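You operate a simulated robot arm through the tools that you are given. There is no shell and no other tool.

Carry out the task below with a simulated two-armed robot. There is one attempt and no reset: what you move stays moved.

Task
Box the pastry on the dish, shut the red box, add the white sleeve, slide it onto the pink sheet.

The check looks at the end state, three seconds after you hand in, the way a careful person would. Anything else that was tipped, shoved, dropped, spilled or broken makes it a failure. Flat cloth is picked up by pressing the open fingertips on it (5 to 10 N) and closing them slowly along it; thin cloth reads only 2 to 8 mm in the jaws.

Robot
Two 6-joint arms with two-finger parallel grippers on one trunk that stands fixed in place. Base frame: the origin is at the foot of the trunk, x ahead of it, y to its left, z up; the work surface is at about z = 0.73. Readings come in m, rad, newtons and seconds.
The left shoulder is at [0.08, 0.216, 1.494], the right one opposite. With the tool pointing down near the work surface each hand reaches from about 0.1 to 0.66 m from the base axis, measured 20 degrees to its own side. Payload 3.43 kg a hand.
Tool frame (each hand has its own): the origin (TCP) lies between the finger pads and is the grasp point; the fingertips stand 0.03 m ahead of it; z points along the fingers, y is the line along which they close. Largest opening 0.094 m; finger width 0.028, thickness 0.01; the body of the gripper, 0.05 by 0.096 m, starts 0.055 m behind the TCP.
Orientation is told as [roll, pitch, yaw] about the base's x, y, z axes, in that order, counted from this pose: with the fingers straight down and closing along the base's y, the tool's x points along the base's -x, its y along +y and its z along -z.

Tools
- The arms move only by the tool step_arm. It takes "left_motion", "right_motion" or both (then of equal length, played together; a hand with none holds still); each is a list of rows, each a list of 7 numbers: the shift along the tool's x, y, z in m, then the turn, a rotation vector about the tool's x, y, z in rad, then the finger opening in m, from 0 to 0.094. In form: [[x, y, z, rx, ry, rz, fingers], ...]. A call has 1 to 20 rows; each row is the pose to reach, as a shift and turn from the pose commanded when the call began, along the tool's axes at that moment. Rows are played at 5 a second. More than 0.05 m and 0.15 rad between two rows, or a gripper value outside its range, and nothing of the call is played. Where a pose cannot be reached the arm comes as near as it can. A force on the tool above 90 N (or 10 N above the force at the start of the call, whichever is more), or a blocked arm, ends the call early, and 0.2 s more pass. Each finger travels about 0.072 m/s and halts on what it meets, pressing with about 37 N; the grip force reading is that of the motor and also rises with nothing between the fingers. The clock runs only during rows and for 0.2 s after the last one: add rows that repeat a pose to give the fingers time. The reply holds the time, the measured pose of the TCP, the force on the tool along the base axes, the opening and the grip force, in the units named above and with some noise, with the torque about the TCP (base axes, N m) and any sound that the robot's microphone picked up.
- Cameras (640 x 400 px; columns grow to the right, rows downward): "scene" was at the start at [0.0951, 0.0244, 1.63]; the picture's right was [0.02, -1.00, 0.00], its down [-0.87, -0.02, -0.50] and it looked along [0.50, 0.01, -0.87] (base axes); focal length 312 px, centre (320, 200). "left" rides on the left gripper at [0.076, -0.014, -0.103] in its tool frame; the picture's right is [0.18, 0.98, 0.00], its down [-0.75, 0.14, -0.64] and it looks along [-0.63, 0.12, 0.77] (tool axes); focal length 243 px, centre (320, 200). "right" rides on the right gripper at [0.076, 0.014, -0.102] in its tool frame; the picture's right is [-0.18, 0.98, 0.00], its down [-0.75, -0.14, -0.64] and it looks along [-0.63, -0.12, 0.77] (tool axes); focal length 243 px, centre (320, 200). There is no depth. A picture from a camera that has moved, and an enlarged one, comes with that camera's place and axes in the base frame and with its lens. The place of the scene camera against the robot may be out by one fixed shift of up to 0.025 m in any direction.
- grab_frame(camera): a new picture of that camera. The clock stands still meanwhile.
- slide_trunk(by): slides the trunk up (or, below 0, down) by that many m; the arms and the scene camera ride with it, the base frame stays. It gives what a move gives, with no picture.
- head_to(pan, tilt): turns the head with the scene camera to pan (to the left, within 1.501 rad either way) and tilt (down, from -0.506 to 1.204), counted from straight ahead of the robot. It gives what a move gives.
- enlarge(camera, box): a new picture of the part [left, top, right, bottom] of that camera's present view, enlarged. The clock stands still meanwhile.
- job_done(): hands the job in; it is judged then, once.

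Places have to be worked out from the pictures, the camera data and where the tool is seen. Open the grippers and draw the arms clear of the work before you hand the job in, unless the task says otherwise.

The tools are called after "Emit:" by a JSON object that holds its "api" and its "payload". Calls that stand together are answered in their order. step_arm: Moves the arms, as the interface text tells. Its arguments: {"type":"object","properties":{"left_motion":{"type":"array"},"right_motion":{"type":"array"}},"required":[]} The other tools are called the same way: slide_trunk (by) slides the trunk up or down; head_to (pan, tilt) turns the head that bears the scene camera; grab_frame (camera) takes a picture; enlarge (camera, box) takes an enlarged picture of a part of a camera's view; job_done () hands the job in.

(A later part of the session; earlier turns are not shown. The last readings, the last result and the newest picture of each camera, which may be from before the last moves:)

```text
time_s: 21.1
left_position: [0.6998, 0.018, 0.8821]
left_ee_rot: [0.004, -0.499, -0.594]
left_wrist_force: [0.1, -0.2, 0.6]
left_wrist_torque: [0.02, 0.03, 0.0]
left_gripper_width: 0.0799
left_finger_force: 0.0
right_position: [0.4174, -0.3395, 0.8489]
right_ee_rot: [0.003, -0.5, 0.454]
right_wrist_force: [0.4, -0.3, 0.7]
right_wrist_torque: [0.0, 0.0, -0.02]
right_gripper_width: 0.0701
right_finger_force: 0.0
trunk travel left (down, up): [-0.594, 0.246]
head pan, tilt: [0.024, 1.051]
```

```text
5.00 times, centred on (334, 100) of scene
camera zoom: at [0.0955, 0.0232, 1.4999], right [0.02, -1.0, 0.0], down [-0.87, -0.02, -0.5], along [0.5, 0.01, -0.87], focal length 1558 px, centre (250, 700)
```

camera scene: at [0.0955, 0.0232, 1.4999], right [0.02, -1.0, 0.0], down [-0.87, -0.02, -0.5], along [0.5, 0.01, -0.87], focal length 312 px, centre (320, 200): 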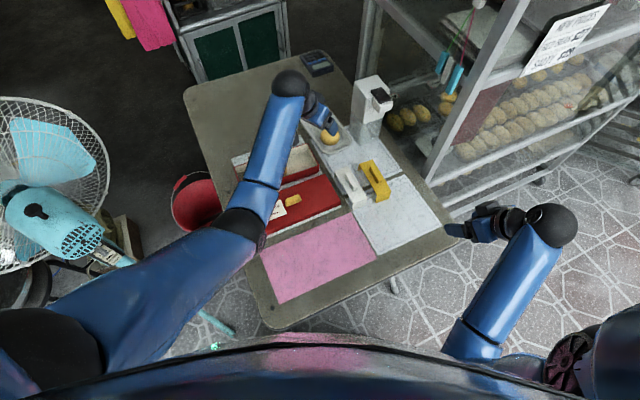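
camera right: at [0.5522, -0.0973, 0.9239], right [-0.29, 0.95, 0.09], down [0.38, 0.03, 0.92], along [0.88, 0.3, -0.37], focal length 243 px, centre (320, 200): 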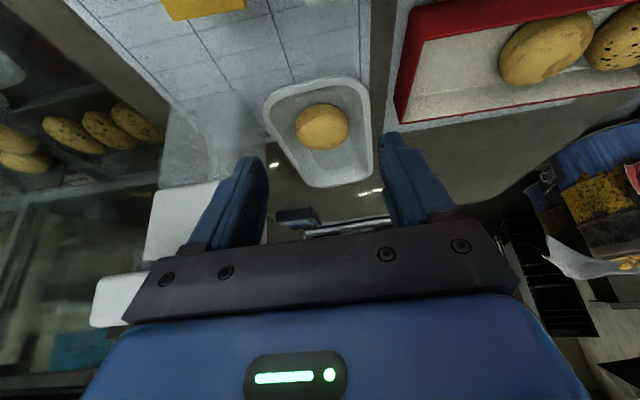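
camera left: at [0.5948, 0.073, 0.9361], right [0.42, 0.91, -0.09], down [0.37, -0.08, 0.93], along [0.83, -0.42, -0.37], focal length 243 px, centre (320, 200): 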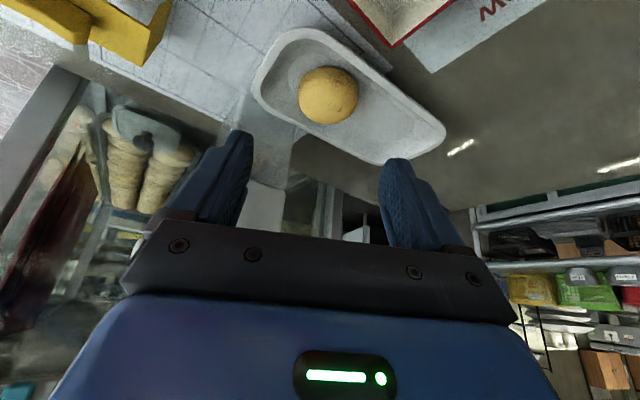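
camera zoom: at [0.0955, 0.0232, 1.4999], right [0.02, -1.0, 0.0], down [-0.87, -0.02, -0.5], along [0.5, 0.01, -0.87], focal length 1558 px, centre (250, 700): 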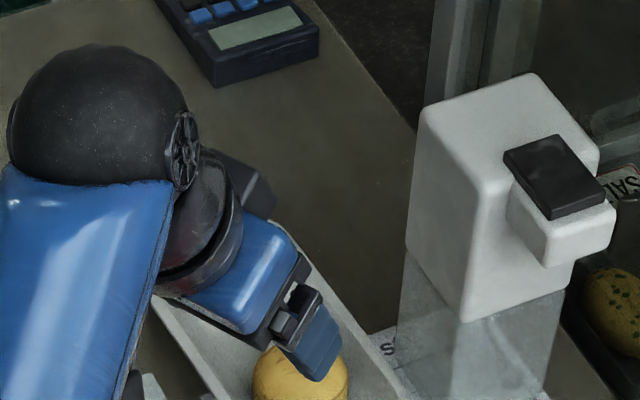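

Combining three cameras, the pastry centre is at ≈(0.7627, −0.014, 0.744). I move the left hand to just above it (z≈0.84) with the fingers narrowed to 0.07 and check alignment.

Emit:
{"api": "step_arm", "payload": {"left_motion": [[-0.0123, 0.0029, 0.0227, 0, 0, 0, 0.077], [-0.0245, 0.0057, 0.0453, 0, 0, 0, 0.074], [-0.0368, 0.0086, 0.068, 0, 0, 0, 0.07], [-0.0368, 0.0086, 0.068, 0, 0, 0, 0.07]]}}

Emit:
{"api": "grab_frame", "payload": {"camera": "left"}}

Emit:
{"api": "enlarge", "payload": {"camera": "scene", "box": [270, 80, 398, 160]}}

```text
time_s: 22.1
left_position: [0.7549, -0.0067, 0.8404]
left_ee_rot: [0.001, -0.502, -0.593]
left_wrist_force: [0.3, 0.2, 0.8]
left_wrist_torque: [-0.03, 0.0, 0.04]
left_gripper_width: 0.0701
left_finger_force: 0.0
right_position: [0.4191, -0.3379, 0.8502]
right_ee_rot: [0.0, -0.5, 0.454]
right_wrist_force: [-0.4, -0.9, 0.1]
right_wrist_torque: [0.01, -0.01, 0.0]
right_gripper_width: 0.0699
right_finger_force: 0.1
trunk travel left (down, up): [-0.594, 0.246]
head pan, tilt: [0.024, 1.051]
```

```text
taken
camera left: at [0.6508, 0.0474, 0.8941], right [0.42, 0.91, -0.09], down [0.37, -0.08, 0.93], along [0.83, -0.42, -0.37], focal length 243 px, centre (320, 200)
```

left: 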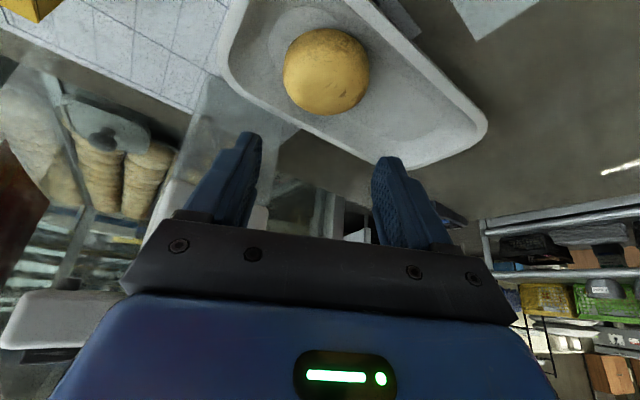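

```text
5.00 times, centred on (334, 120) of scene
camera zoom: at [0.0948, 0.0244, 1.5], right [0.02, -1.0, 0.0], down [-0.87, -0.02, -0.5], along [0.5, 0.01, -0.87], focal length 1558 px, centre (250, 600)
```

zoom: 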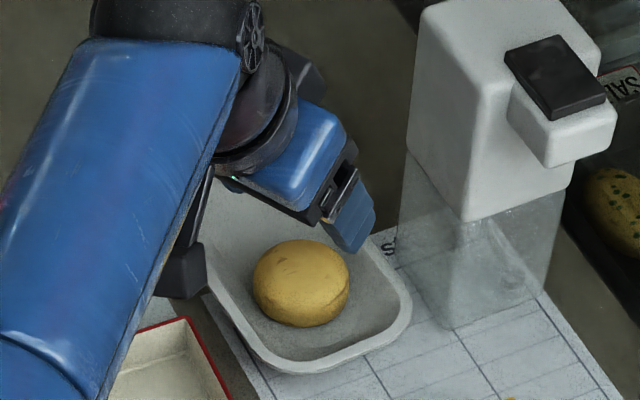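

The pastry fix stays at ≈(0.762, −0.014, 0.744). I descend vertically with a small lateral correction to z≈0.80 first.

Emit:
{"api": "step_arm", "payload": {"left_motion": [[0.0049, -0.0006, 0.0125, 0, 0, 0, 0.07], [0.0099, -0.0012, 0.025, 0, 0, 0, 0.07], [0.0148, -0.0018, 0.0375, 0, 0, 0, 0.07], [0.0148, -0.0018, 0.0375, 0, 0, 0, 0.07]]}}

Emit:
{"api": "grab_frame", "payload": {"camera": "left"}}

Emit:
{"api": "enlarge", "payload": {"camera": "scene", "box": [290, 90, 386, 150]}}

```text
time_s: 23.1
left_position: [0.7582, -0.0106, 0.8004]
left_ee_rot: [0.003, -0.501, -0.594]
left_wrist_force: [-0.5, -0.5, -0.1]
left_wrist_torque: [-0.04, 0.01, -0.03]
left_gripper_width: 0.0698
left_finger_force: 0.0
right_position: [0.4192, -0.3377, 0.8493]
right_ee_rot: [0.0, -0.5, 0.454]
right_wrist_force: [-0.6, 0.3, 0.4]
right_wrist_torque: [-0.03, 0.01, -0.04]
right_gripper_width: 0.0699
right_finger_force: 0.0
trunk travel left (down, up): [-0.594, 0.246]
head pan, tilt: [0.024, 1.051]
```

```text
taken
camera left: at [0.6548, 0.0437, 0.8538], right [0.42, 0.91, -0.09], down [0.37, -0.08, 0.93], along [0.83, -0.42, -0.37], focal length 243 px, centre (320, 200)
```

left: 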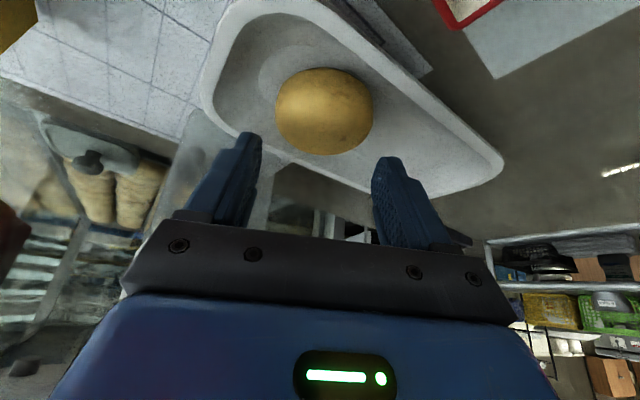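

```text
6.67 times, centred on (338, 120) of scene
camera zoom: at [0.095, 0.0243, 1.5], right [0.02, -1.0, 0.0], down [-0.87, -0.02, -0.5], along [0.5, 0.01, -0.87], focal length 2078 px, centre (200, 733)
```

zoom: 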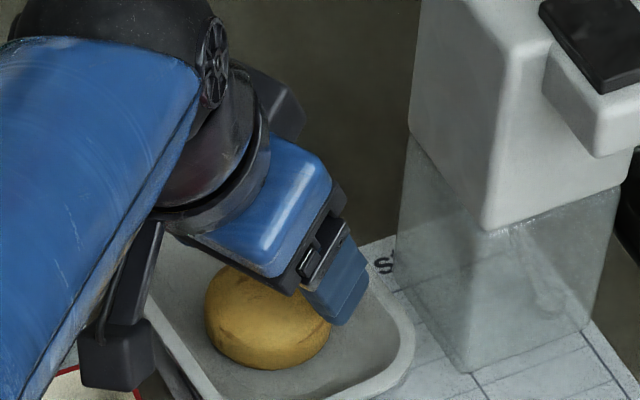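

Aligned within about a millimetre across the fingers. I descend the last 2.8 cm slowly, watching the wrist force for any touch on the dish.

Emit:
{"api": "step_arm", "payload": {"left_motion": [[0.0034, 0, 0.0062, 0, 0, 0, 0.07], [0.0067, 0, 0.0123, 0, 0, 0, 0.07], [0.01, 0, 0.0184, 0, 0, 0, 0.07], [0.0134, 0, 0.0246, 0, 0, 0, 0.07], [0.0134, 0, 0.0246, 0, 0, 0, 0.07]]}}

Emit:
{"api": "grab_frame", "payload": {"camera": "left"}}

Emit:
{"api": "enlarge", "payload": {"camera": "scene", "box": [290, 90, 386, 150]}}

```text
time_s: 24.3
left_position: [0.7509, -0.0068, 0.776]
left_ee_rot: [0.004, -0.501, -0.595]
left_wrist_force: [0.1, -0.2, -0.7]
left_wrist_torque: [-0.02, 0.02, -0.02]
left_gripper_width: 0.0703
left_finger_force: 0.0
left hand out of reach, approached as far as the arm can: row 2, 3, 4, 5
right_position: [0.4184, -0.3381, 0.8487]
right_ee_rot: [-0.002, -0.498, 0.454]
right_wrist_force: [-0.2, -0.7, 0.4]
right_wrist_torque: [-0.01, 0.01, 0.0]
right_gripper_width: 0.0702
right_finger_force: 0.1
trunk travel left (down, up): [-0.594, 0.246]
head pan, tilt: [0.024, 1.051]
```

```text
taken
camera left: at [0.6466, 0.0471, 0.8307], right [0.42, 0.91, -0.09], down [0.37, -0.08, 0.93], along [0.83, -0.42, -0.37], focal length 243 px, centre (320, 200)
```

left: 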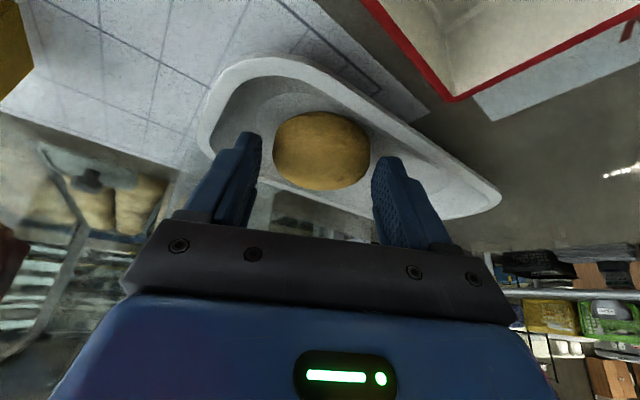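

```text
6.67 times, centred on (338, 120) of scene
camera zoom: at [0.095, 0.0242, 1.5], right [0.02, -1.0, 0.0], down [-0.87, -0.02, -0.5], along [0.5, 0.01, -0.87], focal length 2078 px, centre (200, 733)
```

zoom: 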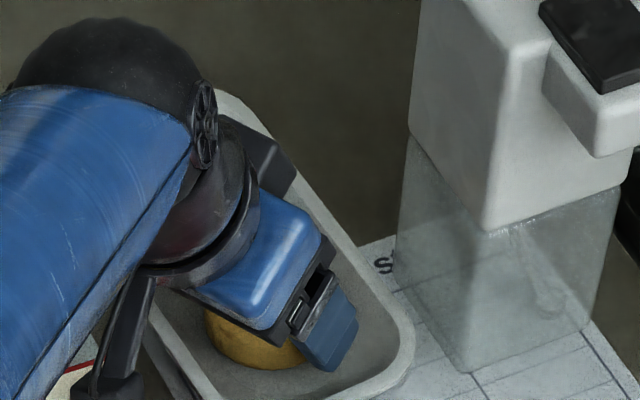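

Arm reach ran out at z≈0.776. I lift back up to 0.84, then lower the trunk 0.05 m so the arm has more reach.

Emit:
{"api": "step_arm", "payload": {"left_motion": [[-0.0096, 0, -0.0175, 0, 0, 0, 0.07], [-0.0192, 0, -0.0351, 0, 0, 0, 0.07], [-0.034, 0.0009, -0.0501, 0, 0, 0, 0.07], [-0.0379, 0.0009, -0.0523, 0, 0, 0, 0.07]]}}

Emit:
{"api": "slide_trunk", "payload": {"by": -0.04}}

Emit:
{"api": "grab_frame", "payload": {"camera": "left"}}

```text
time_s: 25.3
left_position: [0.772, -0.0158, 0.8352]
left_ee_rot: [0.002, -0.5, -0.595]
left_wrist_force: [0.2, 0.2, 0.0]
left_wrist_torque: [0.0, 0.0, -0.03]
left_gripper_width: 0.0702
left_finger_force: 0.0
left hand out of reach, approached as far as the arm can: row 1, 2, 3, 4
right_position: [0.4197, -0.3374, 0.8486]
right_ee_rot: [-0.002, -0.5, 0.453]
right_wrist_force: [-0.8, -0.4, -0.4]
right_wrist_torque: [0.0, -0.03, 0.02]
right_gripper_width: 0.0701
right_finger_force: 0.0
trunk travel left (down, up): [-0.594, 0.246]
head pan, tilt: [0.024, 1.051]
```

```text
time_s: 26.1
left_position: [0.772, -0.0158, 0.7948]
left_ee_rot: [0.003, -0.501, -0.595]
left_wrist_force: [-1.2, 0.0, 1.2]
left_wrist_torque: [0.0, 0.0, 0.01]
left_gripper_width: 0.0701
left_finger_force: 0.0
right_position: [0.4177, -0.3387, 0.8098]
right_ee_rot: [-0.001, -0.501, 0.453]
right_wrist_force: [0.0, -0.2, 0.9]
right_wrist_torque: [-0.02, 0.02, 0.0]
right_gripper_width: 0.07
right_finger_force: 0.0
trunk travel left (down, up): [-0.554, 0.286]
head pan, tilt: [0.024, 1.051]
```

```text
taken
camera left: at [0.6676, 0.0385, 0.8492], right [0.42, 0.91, -0.09], down [0.37, -0.08, 0.93], along [0.83, -0.42, -0.37], focal length 243 px, centre (320, 200)
```

left: 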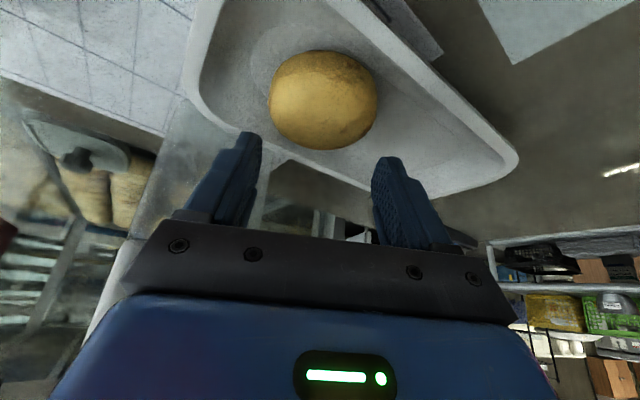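

The hand ended slightly too far out (0.772). Pastry still at (0.762, −0.0134). I first correct laterally at this height, then read the pose.

Emit:
{"api": "step_arm", "payload": {"left_motion": [[0.0063, -0.0018, -0.0035, 0, 0, 0, 0.07], [0.0126, -0.0037, -0.0069, 0, 0, 0, 0.07], [0.0126, -0.0037, -0.0069, 0, 0, 0, 0.07]]}}

```text
time_s: 26.9
left_position: [0.7708, -0.0129, 0.789]
left_ee_rot: [0.002, -0.501, -0.595]
left_wrist_force: [-1.1, 0.4, 0.1]
left_wrist_torque: [0.01, -0.01, 0.02]
left_gripper_width: 0.0698
left_finger_force: 0.1
left hand out of reach, approached as far as the arm can: row 1, 2, 3
right_position: [0.4184, -0.3381, 0.8096]
right_ee_rot: [0.0, -0.501, 0.454]
right_wrist_force: [-0.9, -0.3, -0.2]
right_wrist_torque: [0.01, -0.03, 0.02]
right_gripper_width: 0.0701
right_finger_force: 0.0
trunk travel left (down, up): [-0.554, 0.286]
head pan, tilt: [0.024, 1.051]
```

The solver reports the pose out of reach although it was reachable before; perhaps the elbow changed branch at full stretch. I look at the arm from the scene camera.

Emit:
{"api": "grab_frame", "payload": {"camera": "scene"}}

Emit:
{"api": "grab_frame", "payload": {"camera": "right"}}

```text
taken
camera scene: at [0.0951, 0.0243, 1.46], right [0.02, -1.0, 0.0], down [-0.87, -0.02, -0.5], along [0.5, 0.01, -0.87], focal length 312 px, centre (320, 200)
```

scene: 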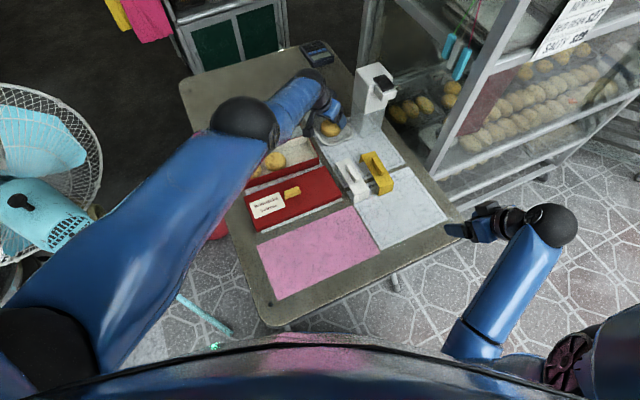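

```text
taken
camera right: at [0.309, -0.3746, 0.8616], right [-0.29, 0.95, 0.09], down [0.38, 0.03, 0.92], along [0.88, 0.3, -0.37], focal length 243 px, centre (320, 200)
```

right: 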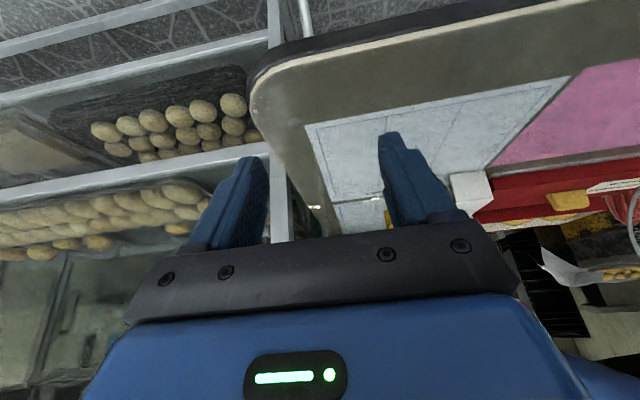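

The left elbow has swung to the "up" branch at full stretch. In that branch the tool works better pointing down, so I raise the hand and reduce the outward tilt from 0.5 to 0.2.

Emit:
{"api": "step_arm", "payload": {"left_motion": [[-0.004, -0.0013, -0.0109, 0, 0.05, 0, 0.07], [-0.008, -0.0027, -0.0219, 0, 0.12, 0, 0.07], [-0.012, -0.004, -0.0328, 0, 0.21, 0, 0.07], [-0.0159, -0.0053, -0.0437, 0, 0.3, 0, 0.07], [-0.0159, -0.0053, -0.0437, 0, 0.3, 0, 0.07]]}}

Emit:
{"api": "grab_frame", "payload": {"camera": "left"}}

Emit:
{"api": "grab_frame", "payload": {"camera": "scene"}}

```text
time_s: 28.1
left_position: [0.7431, -0.0089, 0.8411]
left_ee_rot: [0.001, -0.199, -0.594]
left_wrist_force: [-0.2, 0.8, -1.5]
left_wrist_torque: [0.01, -0.02, 0.04]
left_gripper_width: 0.07
left_finger_force: 0.0
left hand out of reach, approached as far as the arm can: row 3, 4, 5
right_position: [0.4183, -0.3375, 0.8099]
right_ee_rot: [0.0, -0.5, 0.455]
right_wrist_force: [0.5, -0.1, 0.0]
right_wrist_torque: [-0.01, 0.0, -0.01]
right_gripper_width: 0.0702
right_finger_force: 0.1
trunk travel left (down, up): [-0.554, 0.286]
head pan, tilt: [0.024, 1.051]
```

```text
taken
camera left: at [0.656, 0.0337, 0.9277], right [0.4, 0.92, -0.04], down [0.59, -0.23, 0.78], along [0.71, -0.33, -0.63], focal length 243 px, centre (320, 200)
```

left: 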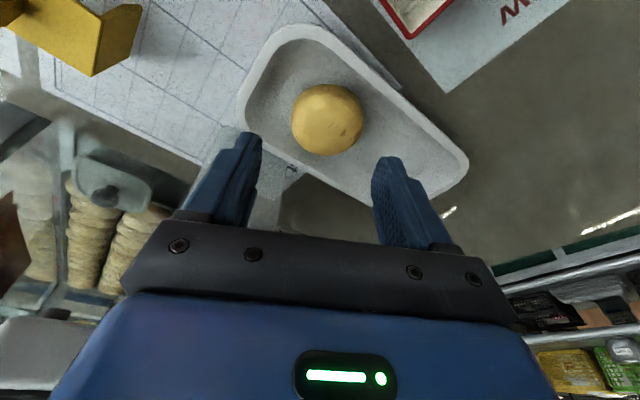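

```text
taken
camera scene: at [0.0953, 0.0244, 1.46], right [0.02, -1.0, 0.0], down [-0.87, -0.02, -0.5], along [0.5, 0.01, -0.87], focal length 312 px, centre (320, 200)
```

scene: 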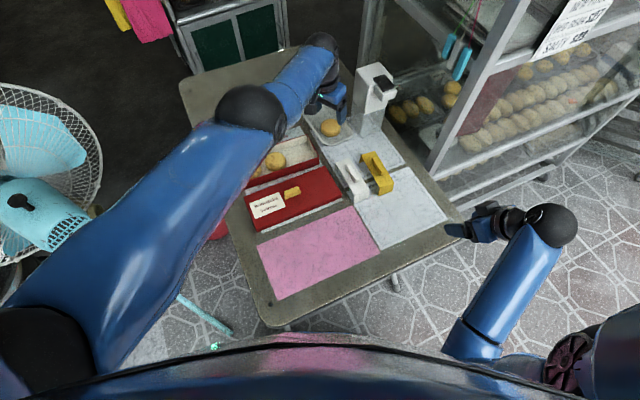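

Elbow-up with tilt 0.2 is at full stretch here; I need the trunk ~0.06 m lower. First I move the right hand back off the table edge so that it has clearance when the trunk descends.

Emit:
{"api": "step_arm", "payload": {"right_motion": [[0.0261, -0.01, -0.0218, 0, 0, 0, 0.07], [0.0521, -0.02, -0.0437, 0, 0, 0, 0.07], [0.0782, -0.03, -0.0655, 0, 0, 0, 0.07], [0.0782, -0.03, -0.0655, 0, 0, 0, 0.07]]}}

Emit:
{"api": "grab_frame", "payload": {"camera": "right"}}

Emit:
{"api": "grab_frame", "payload": {"camera": "scene"}}

```text
time_s: 29.1
left_position: [0.7428, -0.0081, 0.841]
left_ee_rot: [0.002, -0.201, -0.593]
left_wrist_force: [0.1, 0.2, 0.0]
left_wrist_torque: [0.01, 0.03, -0.01]
left_gripper_width: 0.07
left_finger_force: 0.0
right_position: [0.3434, -0.4085, 0.8272]
right_ee_rot: [0.0, -0.499, 0.456]
right_wrist_force: [0.1, -0.1, -0.1]
right_wrist_torque: [0.01, -0.01, 0.0]
right_gripper_width: 0.0698
right_finger_force: 0.0
trunk travel left (down, up): [-0.554, 0.286]
head pan, tilt: [0.024, 1.051]
```

```text
taken
camera right: at [0.2342, -0.445, 0.8804], right [-0.29, 0.95, 0.09], down [0.38, 0.03, 0.92], along [0.88, 0.3, -0.37], focal length 243 px, centre (320, 200)
```

right: 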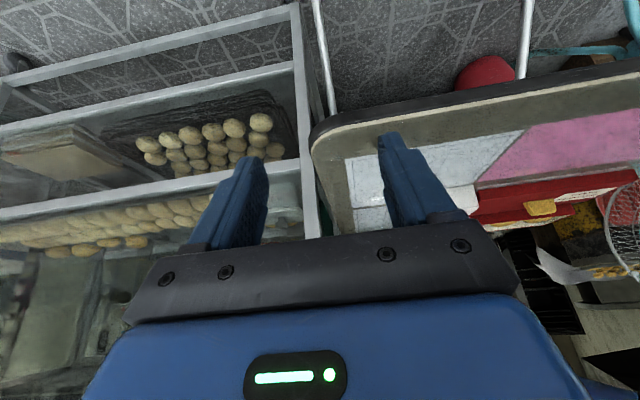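

```text
taken
camera scene: at [0.0952, 0.0244, 1.46], right [0.02, -1.0, 0.0], down [-0.87, -0.02, -0.5], along [0.5, 0.01, -0.87], focal length 312 px, centre (320, 200)
```

scene: 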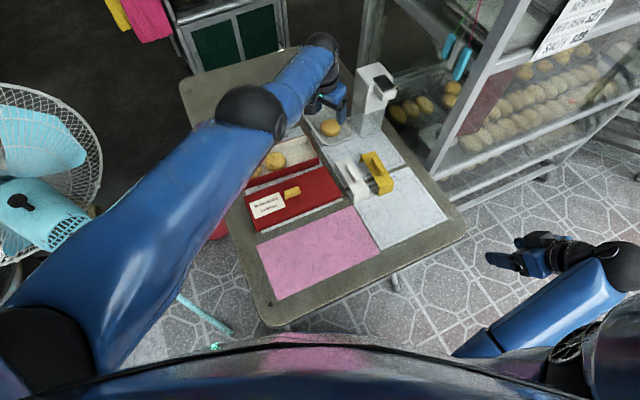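

The right hand is clear of the table. I raise the left hand 3 cm, then lower the trunk 0.06 m.

Emit:
{"api": "step_arm", "payload": {"left_motion": [[-0.003, 0, -0.0147, 0, 0, 0, 0.07], [-0.006, 0, -0.0294, 0, 0, 0, 0.07], [-0.006, 0, -0.0294, 0, 0, 0, 0.07]]}}

Emit:
{"api": "slide_trunk", "payload": {"by": -0.06}}

Emit:
{"api": "grab_frame", "payload": {"camera": "left"}}

```text
time_s: 29.9
left_position: [0.7451, -0.0097, 0.8687]
left_ee_rot: [0.002, -0.2, -0.593]
left_wrist_force: [0.6, 1.3, 0.1]
left_wrist_torque: [-0.01, -0.01, 0.02]
left_gripper_width: 0.0699
left_finger_force: 0.1
left hand out of reach, approached as far as the arm can: row 2, 3
right_position: [0.3437, -0.4079, 0.8276]
right_ee_rot: [-0.001, -0.498, 0.453]
right_wrist_force: [0.2, 0.4, 0.3]
right_wrist_torque: [-0.03, -0.02, 0.01]
right_gripper_width: 0.0699
right_finger_force: 0.1
trunk travel left (down, up): [-0.554, 0.286]
head pan, tilt: [0.024, 1.051]
```

```text
time_s: 30.9
left_position: [0.7474, -0.0107, 0.8095]
left_ee_rot: [0.003, -0.199, -0.593]
left_wrist_force: [-0.4, 0.5, 0.2]
left_wrist_torque: [0.06, 0.0, 0.0]
left_gripper_width: 0.07
left_finger_force: 0.1
right_position: [0.3442, -0.4083, 0.7673]
right_ee_rot: [-0.001, -0.498, 0.455]
right_wrist_force: [-1.1, 0.3, 0.5]
right_wrist_torque: [0.07, 0.03, 0.02]
right_gripper_width: 0.0697
right_finger_force: 0.0
trunk travel left (down, up): [-0.494, 0.346]
head pan, tilt: [0.024, 1.051]
```

```text
taken
camera left: at [0.6596, 0.0314, 0.8963], right [0.4, 0.92, -0.04], down [0.59, -0.23, 0.78], along [0.7, -0.33, -0.63], focal length 243 px, centre (320, 200)
```

left: 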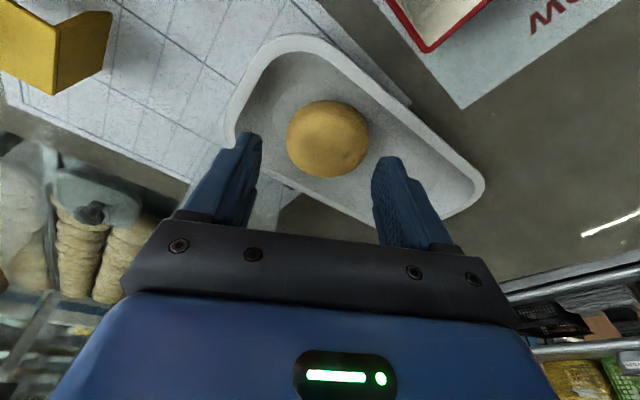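

Pastry fix remains (0.7625, −0.0138). I align laterally above it first.

Emit:
{"api": "step_arm", "payload": {"left_motion": [[-0.0035, 0.003, 0.0048, 0, 0, 0, 0.07], [-0.0069, 0.0059, 0.0096, 0, 0, 0, 0.07], [-0.0069, 0.0059, 0.0096, 0, 0, 0, 0.07]]}}

Emit:
{"api": "grab_frame", "payload": {"camera": "scene"}}

```text
time_s: 31.7
left_position: [0.7477, -0.0094, 0.8058]
left_ee_rot: [0.001, -0.199, -0.595]
left_wrist_force: [0.0, -0.6, -0.7]
left_wrist_torque: [0.0, 0.01, 0.02]
left_gripper_width: 0.07
left_finger_force: 0.0
left hand out of reach, approached as far as the arm can: row 1, 2, 3
right_position: [0.3448, -0.4067, 0.768]
right_ee_rot: [-0.001, -0.499, 0.454]
right_wrist_force: [-0.1, 0.3, 0.0]
right_wrist_torque: [-0.03, 0.0, -0.02]
right_gripper_width: 0.0699
right_finger_force: 0.1
trunk travel left (down, up): [-0.494, 0.346]
head pan, tilt: [0.024, 1.051]
```

```text
taken
camera scene: at [0.095, 0.0242, 1.4], right [0.02, -1.0, 0.0], down [-0.87, -0.02, -0.5], along [0.5, 0.01, -0.87], focal length 312 px, centre (320, 200)
```

scene: 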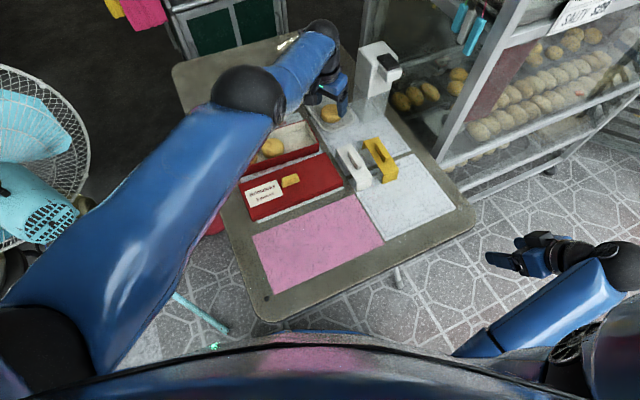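

The left arm can't extend further in this branch even after lowering. The right arm (still elbow-down) would now have good margin at this trunk height, so I retract the left hand up and away, leaving the dish untouched.

Emit:
{"api": "step_arm", "payload": {"left_motion": [[0.0156, 0.005, -0.0236, 0, 0, 0, 0.07], [0.0361, 0.015, -0.0482, 0, 0, 0, 0.07], [0.0635, 0.03, -0.0639, 0, 0, 0, 0.07], [0.0929, 0.045, -0.0699, 0, 0, 0, 0.07], [0.1223, 0.06, -0.0759, 0, 0, 0, 0.07], [0.1517, 0.075, -0.0818, 0, 0, 0, 0.07], [0.1811, 0.09, -0.0878, 0, 0, 0, 0.07], [0.209, 0.1027, -0.0935, 0, 0, 0, 0.07]]}}

Emit:
{"api": "grab_frame", "payload": {"camera": "scene"}}

```text
time_s: 33.5
left_position: [0.7813, 0.1385, 0.8353]
left_ee_rot: [-0.001, -0.197, -0.594]
left_wrist_force: [-0.1, 0.9, -0.6]
left_wrist_torque: [0.02, -0.03, 0.02]
left_gripper_width: 0.0698
left_finger_force: 0.1
left hand out of reach, approached as far as the arm can: row 1, 2, 3, 4, 5, 6, 7, 8
right_position: [0.3443, -0.4073, 0.7681]
right_ee_rot: [-0.002, -0.5, 0.454]
right_wrist_force: [-0.2, 0.6, -0.5]
right_wrist_torque: [0.03, -0.03, 0.01]
right_gripper_width: 0.0701
right_finger_force: 0.1
trunk travel left (down, up): [-0.494, 0.346]
head pan, tilt: [0.024, 1.051]
```

```text
taken
camera scene: at [0.0951, 0.0247, 1.4], right [0.02, -1.0, 0.0], down [-0.87, -0.02, -0.5], along [0.5, 0.01, -0.87], focal length 312 px, centre (320, 200)
```

scene: 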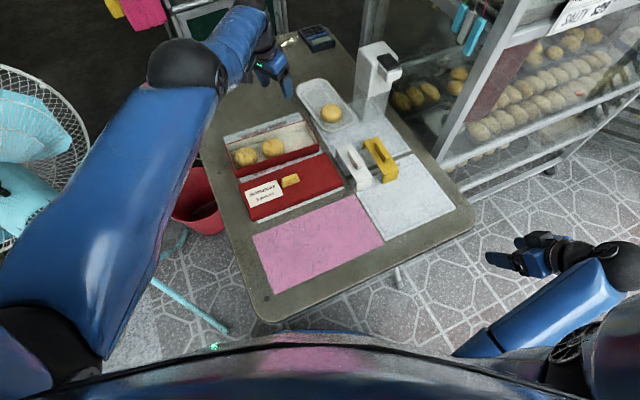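

The left arm is stuck near-straight (elbow just past straight). I want to bend it back the proper way: I raise the trunk 0.1 m for safety, tilt the tool outward, and then command up-and-in motion from the stretched pose.

Emit:
{"api": "slide_trunk", "payload": {"by": 0.1}}

Emit:
{"api": "step_arm", "payload": {"left_motion": [[-0.005, 0.01, -0.02, 0, -0.1, 0, 0.07], [-0.01, 0.02, -0.04, 0, -0.2, 0, 0.07], [-0.015, 0.03, -0.06, 0, -0.3, 0, 0.07], [-0.02, 0.04, -0.08, 0, -0.4, 0, 0.07], [-0.02, 0.04, -0.1, 0, -0.4, 0, 0.07], [-0.02, 0.04, -0.12, 0, -0.4, 0, 0.07]]}}

Emit:
{"api": "grab_frame", "payload": {"camera": "scene"}}

```text
time_s: 34.9
left_position: [0.7819, 0.138, 0.9365]
left_ee_rot: [0.0, -0.196, -0.593]
left_wrist_force: [0.1, -0.3, 0.1]
left_wrist_torque: [0.02, 0.0, -0.03]
left_gripper_width: 0.0699
left_finger_force: 0.0
right_position: [0.3439, -0.4086, 0.8682]
right_ee_rot: [0.001, -0.497, 0.455]
right_wrist_force: [1.3, -0.2, -0.5]
right_wrist_torque: [-0.01, -0.02, 0.0]
right_gripper_width: 0.0701
right_finger_force: 0.0
trunk travel left (down, up): [-0.594, 0.246]
head pan, tilt: [0.024, 1.051]
```

```text
time_s: 36.2
left_position: [0.8539, 0.1769, 1.044]
left_ee_rot: [0.0, -0.597, -0.594]
left_wrist_force: [0.3, 0.2, 0.4]
left_wrist_torque: [0.05, 0.0, 0.02]
left_gripper_width: 0.0701
left_finger_force: 0.1
left hand out of reach, approached as far as the arm can: row 1, 2, 3, 4, 5, 6
right_position: [0.3437, -0.4082, 0.8679]
right_ee_rot: [-0.002, -0.503, 0.453]
right_wrist_force: [0.2, 0.3, -0.2]
right_wrist_torque: [-0.01, 0.03, 0.0]
right_gripper_width: 0.0696
right_finger_force: 0.1
trunk travel left (down, up): [-0.594, 0.246]
head pan, tilt: [0.024, 1.051]
```

```text
taken
camera scene: at [0.0945, 0.0241, 1.5], right [0.02, -1.0, 0.0], down [-0.87, -0.02, -0.5], along [0.5, 0.01, -0.87], focal length 312 px, centre (320, 200)
```

scene: 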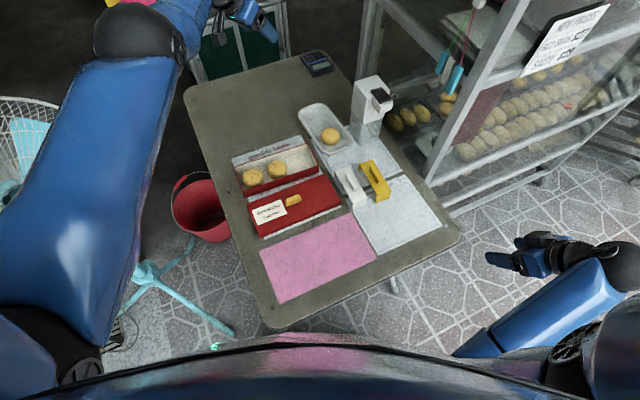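

The left arm is now in an elbow-up posture and resists retracting. I check with its wrist camera what lies ahead before straightening it.

Emit:
{"api": "grab_frame", "payload": {"camera": "left"}}

Emit:
{"api": "head_to", "payload": {"pan": 0.2, "tilt": 0.55}}

Emit:
{"api": "grab_frame", "payload": {"camera": "scene"}}

```text
taken
camera left: at [0.7468, 0.2325, 1.0876], right [0.42, 0.9, -0.1], down [0.3, -0.03, 0.95], along [0.86, -0.43, -0.28], focal length 243 px, centre (320, 200)
```

left: 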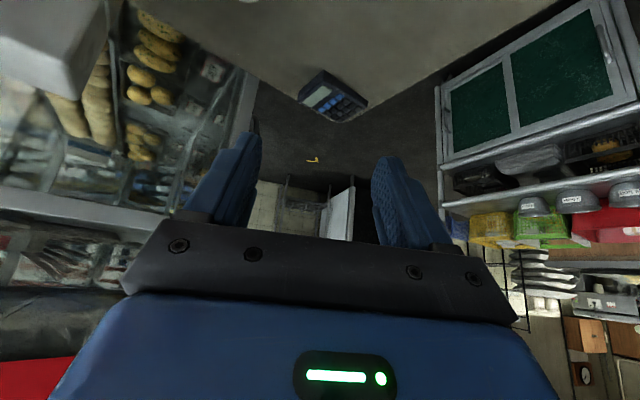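

```text
time_s: 37.2
left_position: [0.8549, 0.1759, 1.0438]
left_ee_rot: [-0.001, -0.597, -0.594]
left_wrist_force: [-0.4, 0.6, 0.2]
left_wrist_torque: [0.02, 0.04, -0.02]
left_gripper_width: 0.0701
left_finger_force: 0.0
right_position: [0.3442, -0.407, 0.8676]
right_ee_rot: [0.001, -0.499, 0.453]
right_wrist_force: [0.7, -0.1, 0.6]
right_wrist_torque: [0.0, 0.02, -0.04]
right_gripper_width: 0.0698
right_finger_force: 0.0
trunk travel left (down, up): [-0.594, 0.246]
head pan, tilt: [0.201, 0.55]
```

```text
taken
camera scene: at [0.1169, 0.0406, 1.5399], right [0.2, -0.98, 0.0], down [-0.51, -0.1, -0.85], along [0.83, 0.17, -0.52], focal length 312 px, centre (320, 200)
```

scene: 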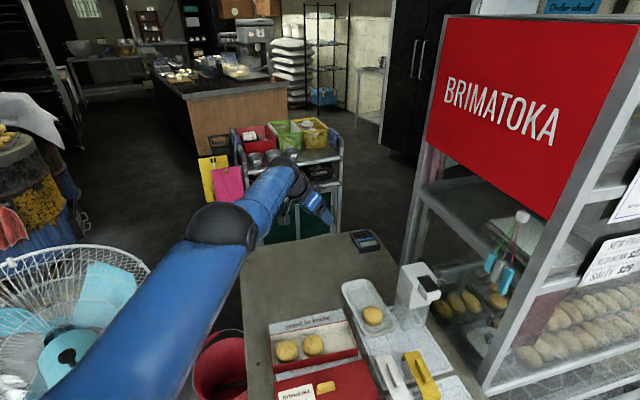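

Space ahead of the left hand is free (the cart is far behind the table). I stretch the left arm straight outward while tilting the tool to point more forward, so the elbow comes to its straight position.

Emit:
{"api": "step_arm", "payload": {"left_motion": [[-0.03, 0, 0.0087, 0, -0.1, 0, 0.07], [-0.061, 0, 0.0174, 0, -0.2, 0, 0.07], [-0.091, 0, 0.026, 0, -0.3, 0, 0.07], [-0.122, 0, 0.0347, 0, -0.4, 0, 0.07], [-0.152, 0, 0.0434, 0, -0.5, 0, 0.07], [-0.152, 0, 0.0434, 0, -0.5, 0, 0.07]]}}

Emit:
{"api": "grab_frame", "payload": {"camera": "scene"}}

```text
time_s: 38.6
left_position: [0.9116, 0.0951, 1.0935]
left_ee_rot: [0.001, -1.098, -0.594]
left_wrist_force: [-0.2, -0.5, 0.7]
left_wrist_torque: [0.0, 0.01, -0.01]
left_gripper_width: 0.0702
left_finger_force: 0.1
left hand out of reach, approached as far as the arm can: row 1, 2, 3, 4, 5, 6
right_position: [0.3443, -0.4086, 0.8669]
right_ee_rot: [-0.001, -0.498, 0.453]
right_wrist_force: [0.3, 0.7, -0.9]
right_wrist_torque: [0.0, 0.0, 0.0]
right_gripper_width: 0.0699
right_finger_force: 0.1
trunk travel left (down, up): [-0.594, 0.246]
head pan, tilt: [0.201, 0.55]
```

```text
taken
camera scene: at [0.117, 0.0393, 1.54], right [0.2, -0.98, 0.0], down [-0.51, -0.1, -0.85], along [0.84, 0.17, -0.52], focal length 312 px, centre (320, 200)
```

scene: 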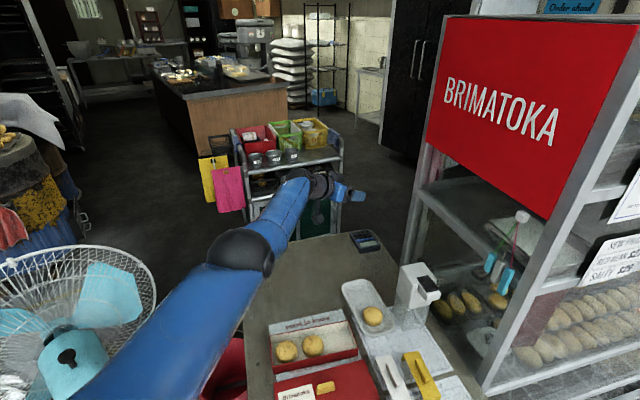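

Now I try an up-and-in move from this stretched pose to get the elbow bending the right way.

Emit:
{"api": "step_arm", "payload": {"left_motion": [[-0.0166, 0, -0.0225, 0, 0, 0, 0.07], [-0.0332, 0, -0.045, 0, 0, 0, 0.07], [-0.0498, 0, -0.0675, 0, 0, 0, 0.07], [-0.0664, 0, -0.09, 0, 0, 0, 0.07], [-0.0664, 0, -0.09, 0, 0, 0, 0.07]]}}

Emit:
{"api": "grab_frame", "payload": {"camera": "scene"}}

```text
time_s: 39.8
left_position: [0.9122, 0.1221, 1.1915]
left_ee_rot: [0.0, -1.095, -0.591]
left_wrist_force: [0.6, 0.1, 0.1]
left_wrist_torque: [-0.03, 0.02, 0.02]
left_gripper_width: 0.07
left_finger_force: 0.0
left hand out of reach, approached as far as the arm can: row 1, 2, 3, 4, 5
right_position: [0.3441, -0.4081, 0.8678]
right_ee_rot: [0.001, -0.5, 0.455]
right_wrist_force: [-0.1, 0.0, -0.1]
right_wrist_torque: [0.0, 0.02, -0.02]
right_gripper_width: 0.07
right_finger_force: 0.1
trunk travel left (down, up): [-0.594, 0.246]
head pan, tilt: [0.201, 0.55]
```

```text
taken
camera scene: at [0.1172, 0.0405, 1.54], right [0.2, -0.98, 0.0], down [-0.51, -0.1, -0.85], along [0.84, 0.17, -0.52], focal length 312 px, centre (320, 200)
```

scene: 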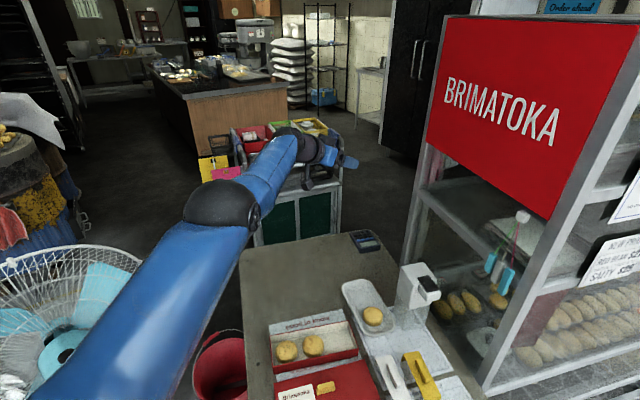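

Still on the wrong side of straight. I command a point well beyond reach straight ahead and hold it, so the solver fully straightens the elbow.

Emit:
{"api": "step_arm", "payload": {"left_motion": [[-0.0172, 0.0199, 0.0337, 0, 0, 0, 0.07], [-0.0343, 0.0397, 0.0675, 0, 0, 0, 0.07], [-0.0515, 0.0596, 0.1012, 0, 0, 0, 0.07], [-0.0687, 0.0794, 0.135, 0, 0, 0, 0.07], [-0.0859, 0.0993, 0.1687, 0, 0, 0, 0.07], [-0.103, 0.1191, 0.2025, 0, 0, 0, 0.07], [-0.1202, 0.139, 0.2362, 0, 0, 0, 0.07], [-0.1202, 0.139, 0.2362, 0, 0, 0, 0.07], [-0.1202, 0.139, 0.2362, 0, 0, 0, 0.07], [-0.1202, 0.139, 0.2362, 0, 0, 0, 0.07], [-0.1202, 0.139, 0.2362, 0, 0, 0, 0.07], [-0.1202, 0.139, 0.2362, 0, 0, 0, 0.07]]}}

```text
time_s: 42.4
left_position: [0.9161, 0.1136, 1.1966]
left_ee_rot: [-0.001, -1.095, -0.594]
left_wrist_force: [-0.3, -0.4, 0.2]
left_wrist_torque: [0.01, -0.02, -0.02]
left_gripper_width: 0.0702
left_finger_force: 0.1
left hand out of reach, approached as far as the arm can: row 1, 2, 3, 4, 5, 6, 7, 8, 9, 10, 11, 12
right_position: [0.344, -0.4085, 0.8678]
right_ee_rot: [0.001, -0.498, 0.453]
right_wrist_force: [0.4, 0.8, -0.5]
right_wrist_torque: [-0.02, 0.0, 0.03]
right_gripper_width: 0.0702
right_finger_force: 0.1
trunk travel left (down, up): [-0.594, 0.246]
head pan, tilt: [0.201, 0.55]
```

It extended only a few mm more, so it should be straight now. I command a tangential upward step followed by retraction.

Emit:
{"api": "step_arm", "payload": {"left_motion": [[-0.0361, -0.0046, -0.0282, 0, 0, 0, 0.07], [-0.0593, -0.0139, -0.0599, 0, 0, 0, 0.07], [-0.0611, -0.0323, -0.1004, 0, 0, 0, 0.07], [-0.0451, -0.0508, -0.1318, 0, 0, 0, 0.07]]}}

Emit:
{"api": "grab_frame", "payload": {"camera": "scene"}}

```text
time_s: 43.4
left_position: [0.7881, 0.1252, 1.3098]
left_ee_rot: [-0.002, -1.096, -0.591]
left_wrist_force: [0.5, 0.2, 0.1]
left_wrist_torque: [-0.02, -0.03, 0.0]
left_gripper_width: 0.0699
left_finger_force: 0.1
right_position: [0.3427, -0.4076, 0.8686]
right_ee_rot: [0.001, -0.501, 0.454]
right_wrist_force: [0.0, -0.2, 0.4]
right_wrist_torque: [-0.01, -0.01, 0.04]
right_gripper_width: 0.07
right_finger_force: 0.0
trunk travel left (down, up): [-0.594, 0.246]
head pan, tilt: [0.201, 0.55]
```

```text
taken
camera scene: at [0.1155, 0.0412, 1.5401], right [0.2, -0.98, 0.0], down [-0.51, -0.1, -0.85], along [0.84, 0.17, -0.52], focal length 312 px, centre (320, 200)
```

scene: 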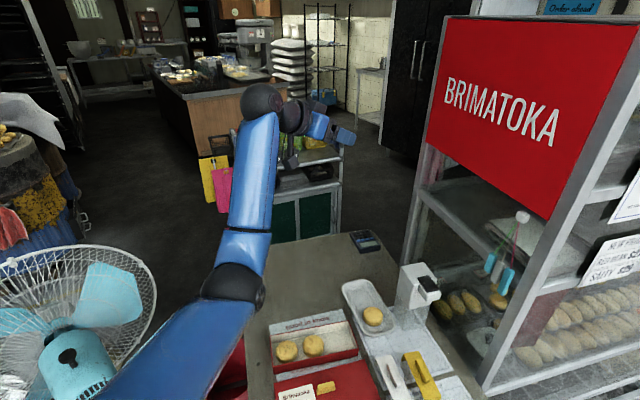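

The elbow is back in its proper branch and nothing was touched. I now bring the left hand back in and down, keeping well away from full stretch.

Emit:
{"api": "step_arm", "payload": {"left_motion": [[0.0382, -0.0154, 0.0022, 0, 0, 0, 0.07], [0.0763, -0.0308, 0.0044, 0, 0, 0, 0.07], [0.1145, -0.0462, 0.0066, 0, 0, 0, 0.07], [0.1527, -0.0615, 0.0088, 0, 0, 0, 0.07], [0.1908, -0.0769, 0.011, 0, 0, 0, 0.07], [0.229, -0.0923, 0.0132, 0, 0, 0, 0.07]]}}

Emit:
{"api": "head_to", "payload": {"pan": 0.0, "tilt": 0.95}}

Emit:
{"api": "grab_frame", "payload": {"camera": "scene"}}

```text
time_s: 44.8
left_position: [0.6538, 0.0995, 1.1004]
left_ee_rot: [0.003, -1.099, -0.594]
left_wrist_force: [0.8, -0.3, -0.1]
left_wrist_torque: [0.01, 0.0, -0.01]
left_gripper_width: 0.07
left_finger_force: 0.0
right_position: [0.3429, -0.4086, 0.8684]
right_ee_rot: [0.0, -0.5, 0.453]
right_wrist_force: [0.7, 0.3, -0.1]
right_wrist_torque: [0.01, -0.02, 0.01]
right_gripper_width: 0.0703
right_finger_force: 0.0
trunk travel left (down, up): [-0.594, 0.246]
head pan, tilt: [0.201, 0.55]
```

```text
time_s: 45.6
left_position: [0.6548, 0.0984, 1.1007]
left_ee_rot: [0.001, -1.095, -0.593]
left_wrist_force: [0.0, -1.2, -0.6]
left_wrist_torque: [0.0, 0.01, 0.03]
left_gripper_width: 0.0701
left_finger_force: 0.0
right_position: [0.3437, -0.4086, 0.8678]
right_ee_rot: [0.001, -0.499, 0.453]
right_wrist_force: [-0.7, -0.3, -0.7]
right_wrist_torque: [-0.02, 0.0, -0.01]
right_gripper_width: 0.07
right_finger_force: 0.1
trunk travel left (down, up): [-0.594, 0.246]
head pan, tilt: [0.0, 0.949]
```

```text
taken
camera scene: at [0.1014, 0.0227, 1.5071], right [0.0, -1.0, 0.0], down [-0.81, 0.0, -0.58], along [0.58, 0.0, -0.81], focal length 312 px, centre (320, 200)
```

scene: 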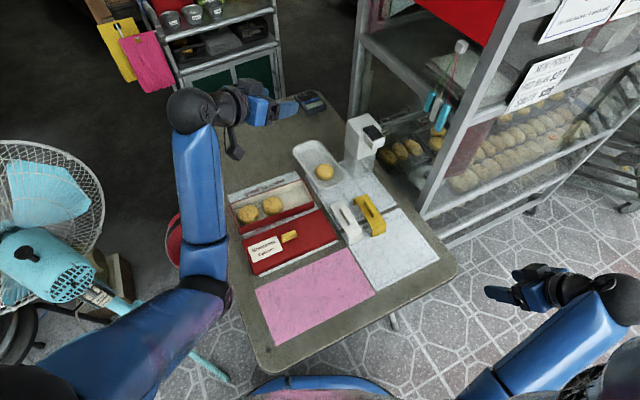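

Left arm is properly bent again. Now I bring the hand down to about (0.69, 0.03, 0.90) while reducing the tilt to 0.5.

Emit:
{"api": "step_arm", "payload": {"left_motion": [[0.0245, -0.0062, 0.0253, 0, 0.1, 0, 0.07], [0.0489, -0.0124, 0.0507, 0, 0.2, 0, 0.07], [0.0734, -0.0187, 0.076, 0, 0.3, 0, 0.07], [0.0979, -0.0249, 0.1013, 0, 0.4, 0, 0.07], [0.1223, -0.0311, 0.1267, 0, 0.5, 0, 0.07], [0.1468, -0.0373, 0.152, 0, 0.596, 0, 0.07], [0.1468, -0.0373, 0.152, 0, 0.596, 0, 0.07]]}}

Emit:
{"api": "grab_frame", "payload": {"camera": "left"}}

Emit:
{"api": "grab_frame", "payload": {"camera": "scene"}}

```text
time_s: 47.2
left_position: [0.6886, 0.0312, 0.9059]
left_ee_rot: [-0.003, -0.502, -0.595]
left_wrist_force: [0.2, 0.1, -0.7]
left_wrist_torque: [0.03, 0.0, 0.0]
left_gripper_width: 0.0701
left_finger_force: 0.1
right_position: [0.344, -0.4068, 0.8679]
right_ee_rot: [0.001, -0.498, 0.455]
right_wrist_force: [-0.1, 0.6, -0.5]
right_wrist_torque: [0.0, 0.0, 0.01]
right_gripper_width: 0.0699
right_finger_force: 0.1
trunk travel left (down, up): [-0.594, 0.246]
head pan, tilt: [0.0, 0.949]
```

```text
taken
camera left: at [0.5841, 0.0847, 0.9592], right [0.42, 0.91, -0.09], down [0.37, -0.08, 0.92], along [0.83, -0.42, -0.37], focal length 243 px, centre (320, 200)
```

left: 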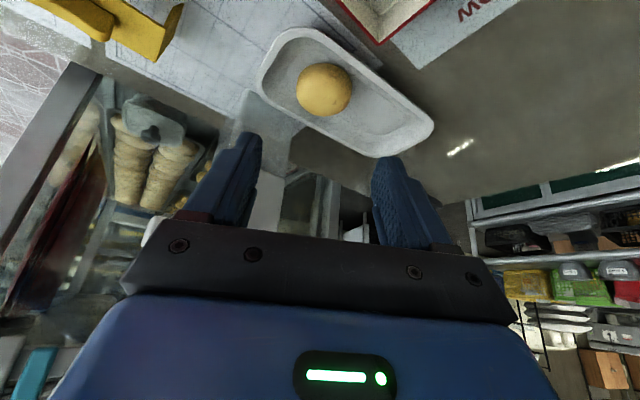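

```text
taken
camera scene: at [0.1009, 0.023, 1.5071], right [0.0, -1.0, 0.0], down [-0.81, 0.0, -0.58], along [0.58, 0.0, -0.81], focal length 312 px, centre (320, 200)
```

scene: 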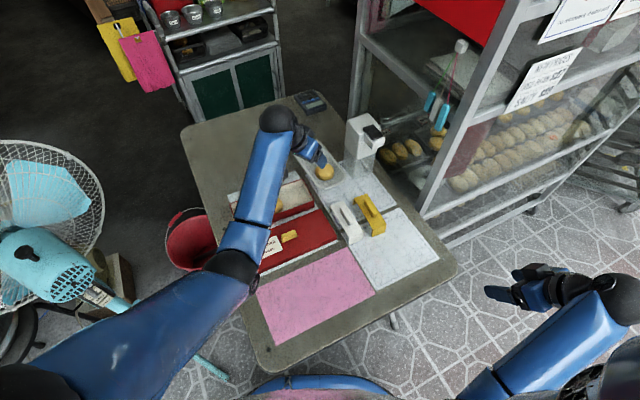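

Good posture at z≈0.906. I move outward to directly above the pastry at z≈0.90; the final descent will be done with the trunk so the arm shape stays fixed.

Emit:
{"api": "step_arm", "payload": {"left_motion": [[-0.017, 0.001, 0.011, 0, 0, 0, 0.07], [-0.034, 0.0021, 0.022, 0, 0, 0, 0.07], [-0.051, 0.0032, 0.033, 0, 0, 0, 0.07], [-0.068, 0.0042, 0.044, 0, 0, 0, 0.07], [-0.068, 0.0042, 0.044, 0, 0, 0, 0.07]]}}

Emit:
{"api": "grab_frame", "payload": {"camera": "left"}}

```text
time_s: 48.5
left_position: [0.7604, -0.0107, 0.8964]
left_ee_rot: [0.0, -0.501, -0.592]
left_wrist_force: [0.1, 0.0, 1.0]
left_wrist_torque: [-0.01, 0.02, -0.02]
left_gripper_width: 0.07
left_finger_force: 0.0
right_position: [0.3439, -0.4077, 0.868]
right_ee_rot: [-0.001, -0.499, 0.454]
right_wrist_force: [-0.1, -0.1, -0.2]
right_wrist_torque: [0.04, 0.0, -0.01]
right_gripper_width: 0.0699
right_finger_force: 0.1
trunk travel left (down, up): [-0.594, 0.246]
head pan, tilt: [0.0, 0.949]
```

```text
taken
camera left: at [0.6562, 0.0421, 0.9517], right [0.42, 0.91, -0.09], down [0.37, -0.08, 0.93], along [0.83, -0.42, -0.37], focal length 243 px, centre (320, 200)
```

left: 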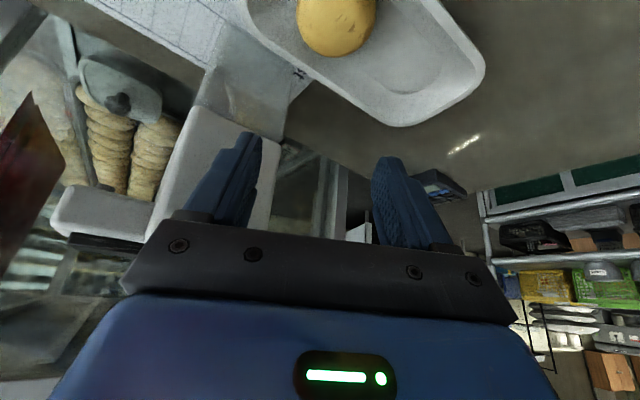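

Nearly exact above the pastry. I lower the trunk 0.07 m and check alignment again.

Emit:
{"api": "slide_trunk", "payload": {"by": -0.08}}

Emit:
{"api": "grab_frame", "payload": {"camera": "left"}}

Emit:
{"api": "enlarge", "payload": {"camera": "scene", "box": [280, 120, 408, 200]}}

```text
time_s: 49.6
left_position: [0.7585, -0.0114, 0.8174]
left_ee_rot: [-0.001, -0.5, -0.593]
left_wrist_force: [0.3, 0.8, 0.4]
left_wrist_torque: [0.01, 0.01, -0.03]
left_gripper_width: 0.0699
left_finger_force: 0.1
right_position: [0.3434, -0.4085, 0.7877]
right_ee_rot: [-0.001, -0.498, 0.453]
right_wrist_force: [0.1, -0.1, -0.6]
right_wrist_torque: [-0.03, 0.05, 0.0]
right_gripper_width: 0.0699
right_finger_force: 0.1
trunk travel left (down, up): [-0.514, 0.326]
head pan, tilt: [0.0, 0.949]
```

```text
taken
camera left: at [0.6561, 0.0421, 0.8717], right [0.42, 0.91, -0.09], down [0.37, -0.08, 0.93], along [0.83, -0.42, -0.37], focal length 243 px, centre (320, 200)
```

left: 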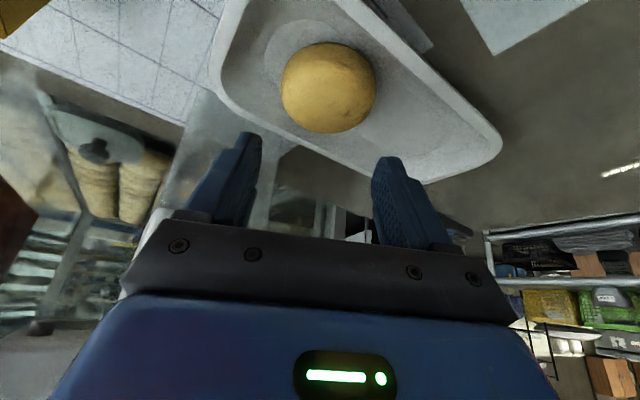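

```text
5.00 times, centred on (344, 160) of scene
camera zoom: at [0.1011, 0.0228, 1.4272], right [0.0, -1.0, 0.0], down [-0.81, 0.0, -0.58], along [0.58, 0.0, -0.81], focal length 1558 px, centre (200, 400)
```

zoom: 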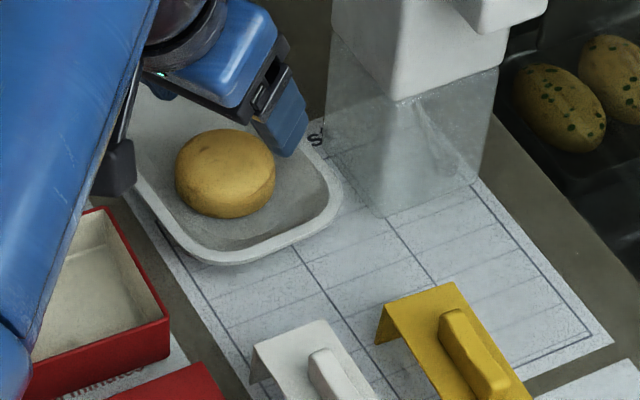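

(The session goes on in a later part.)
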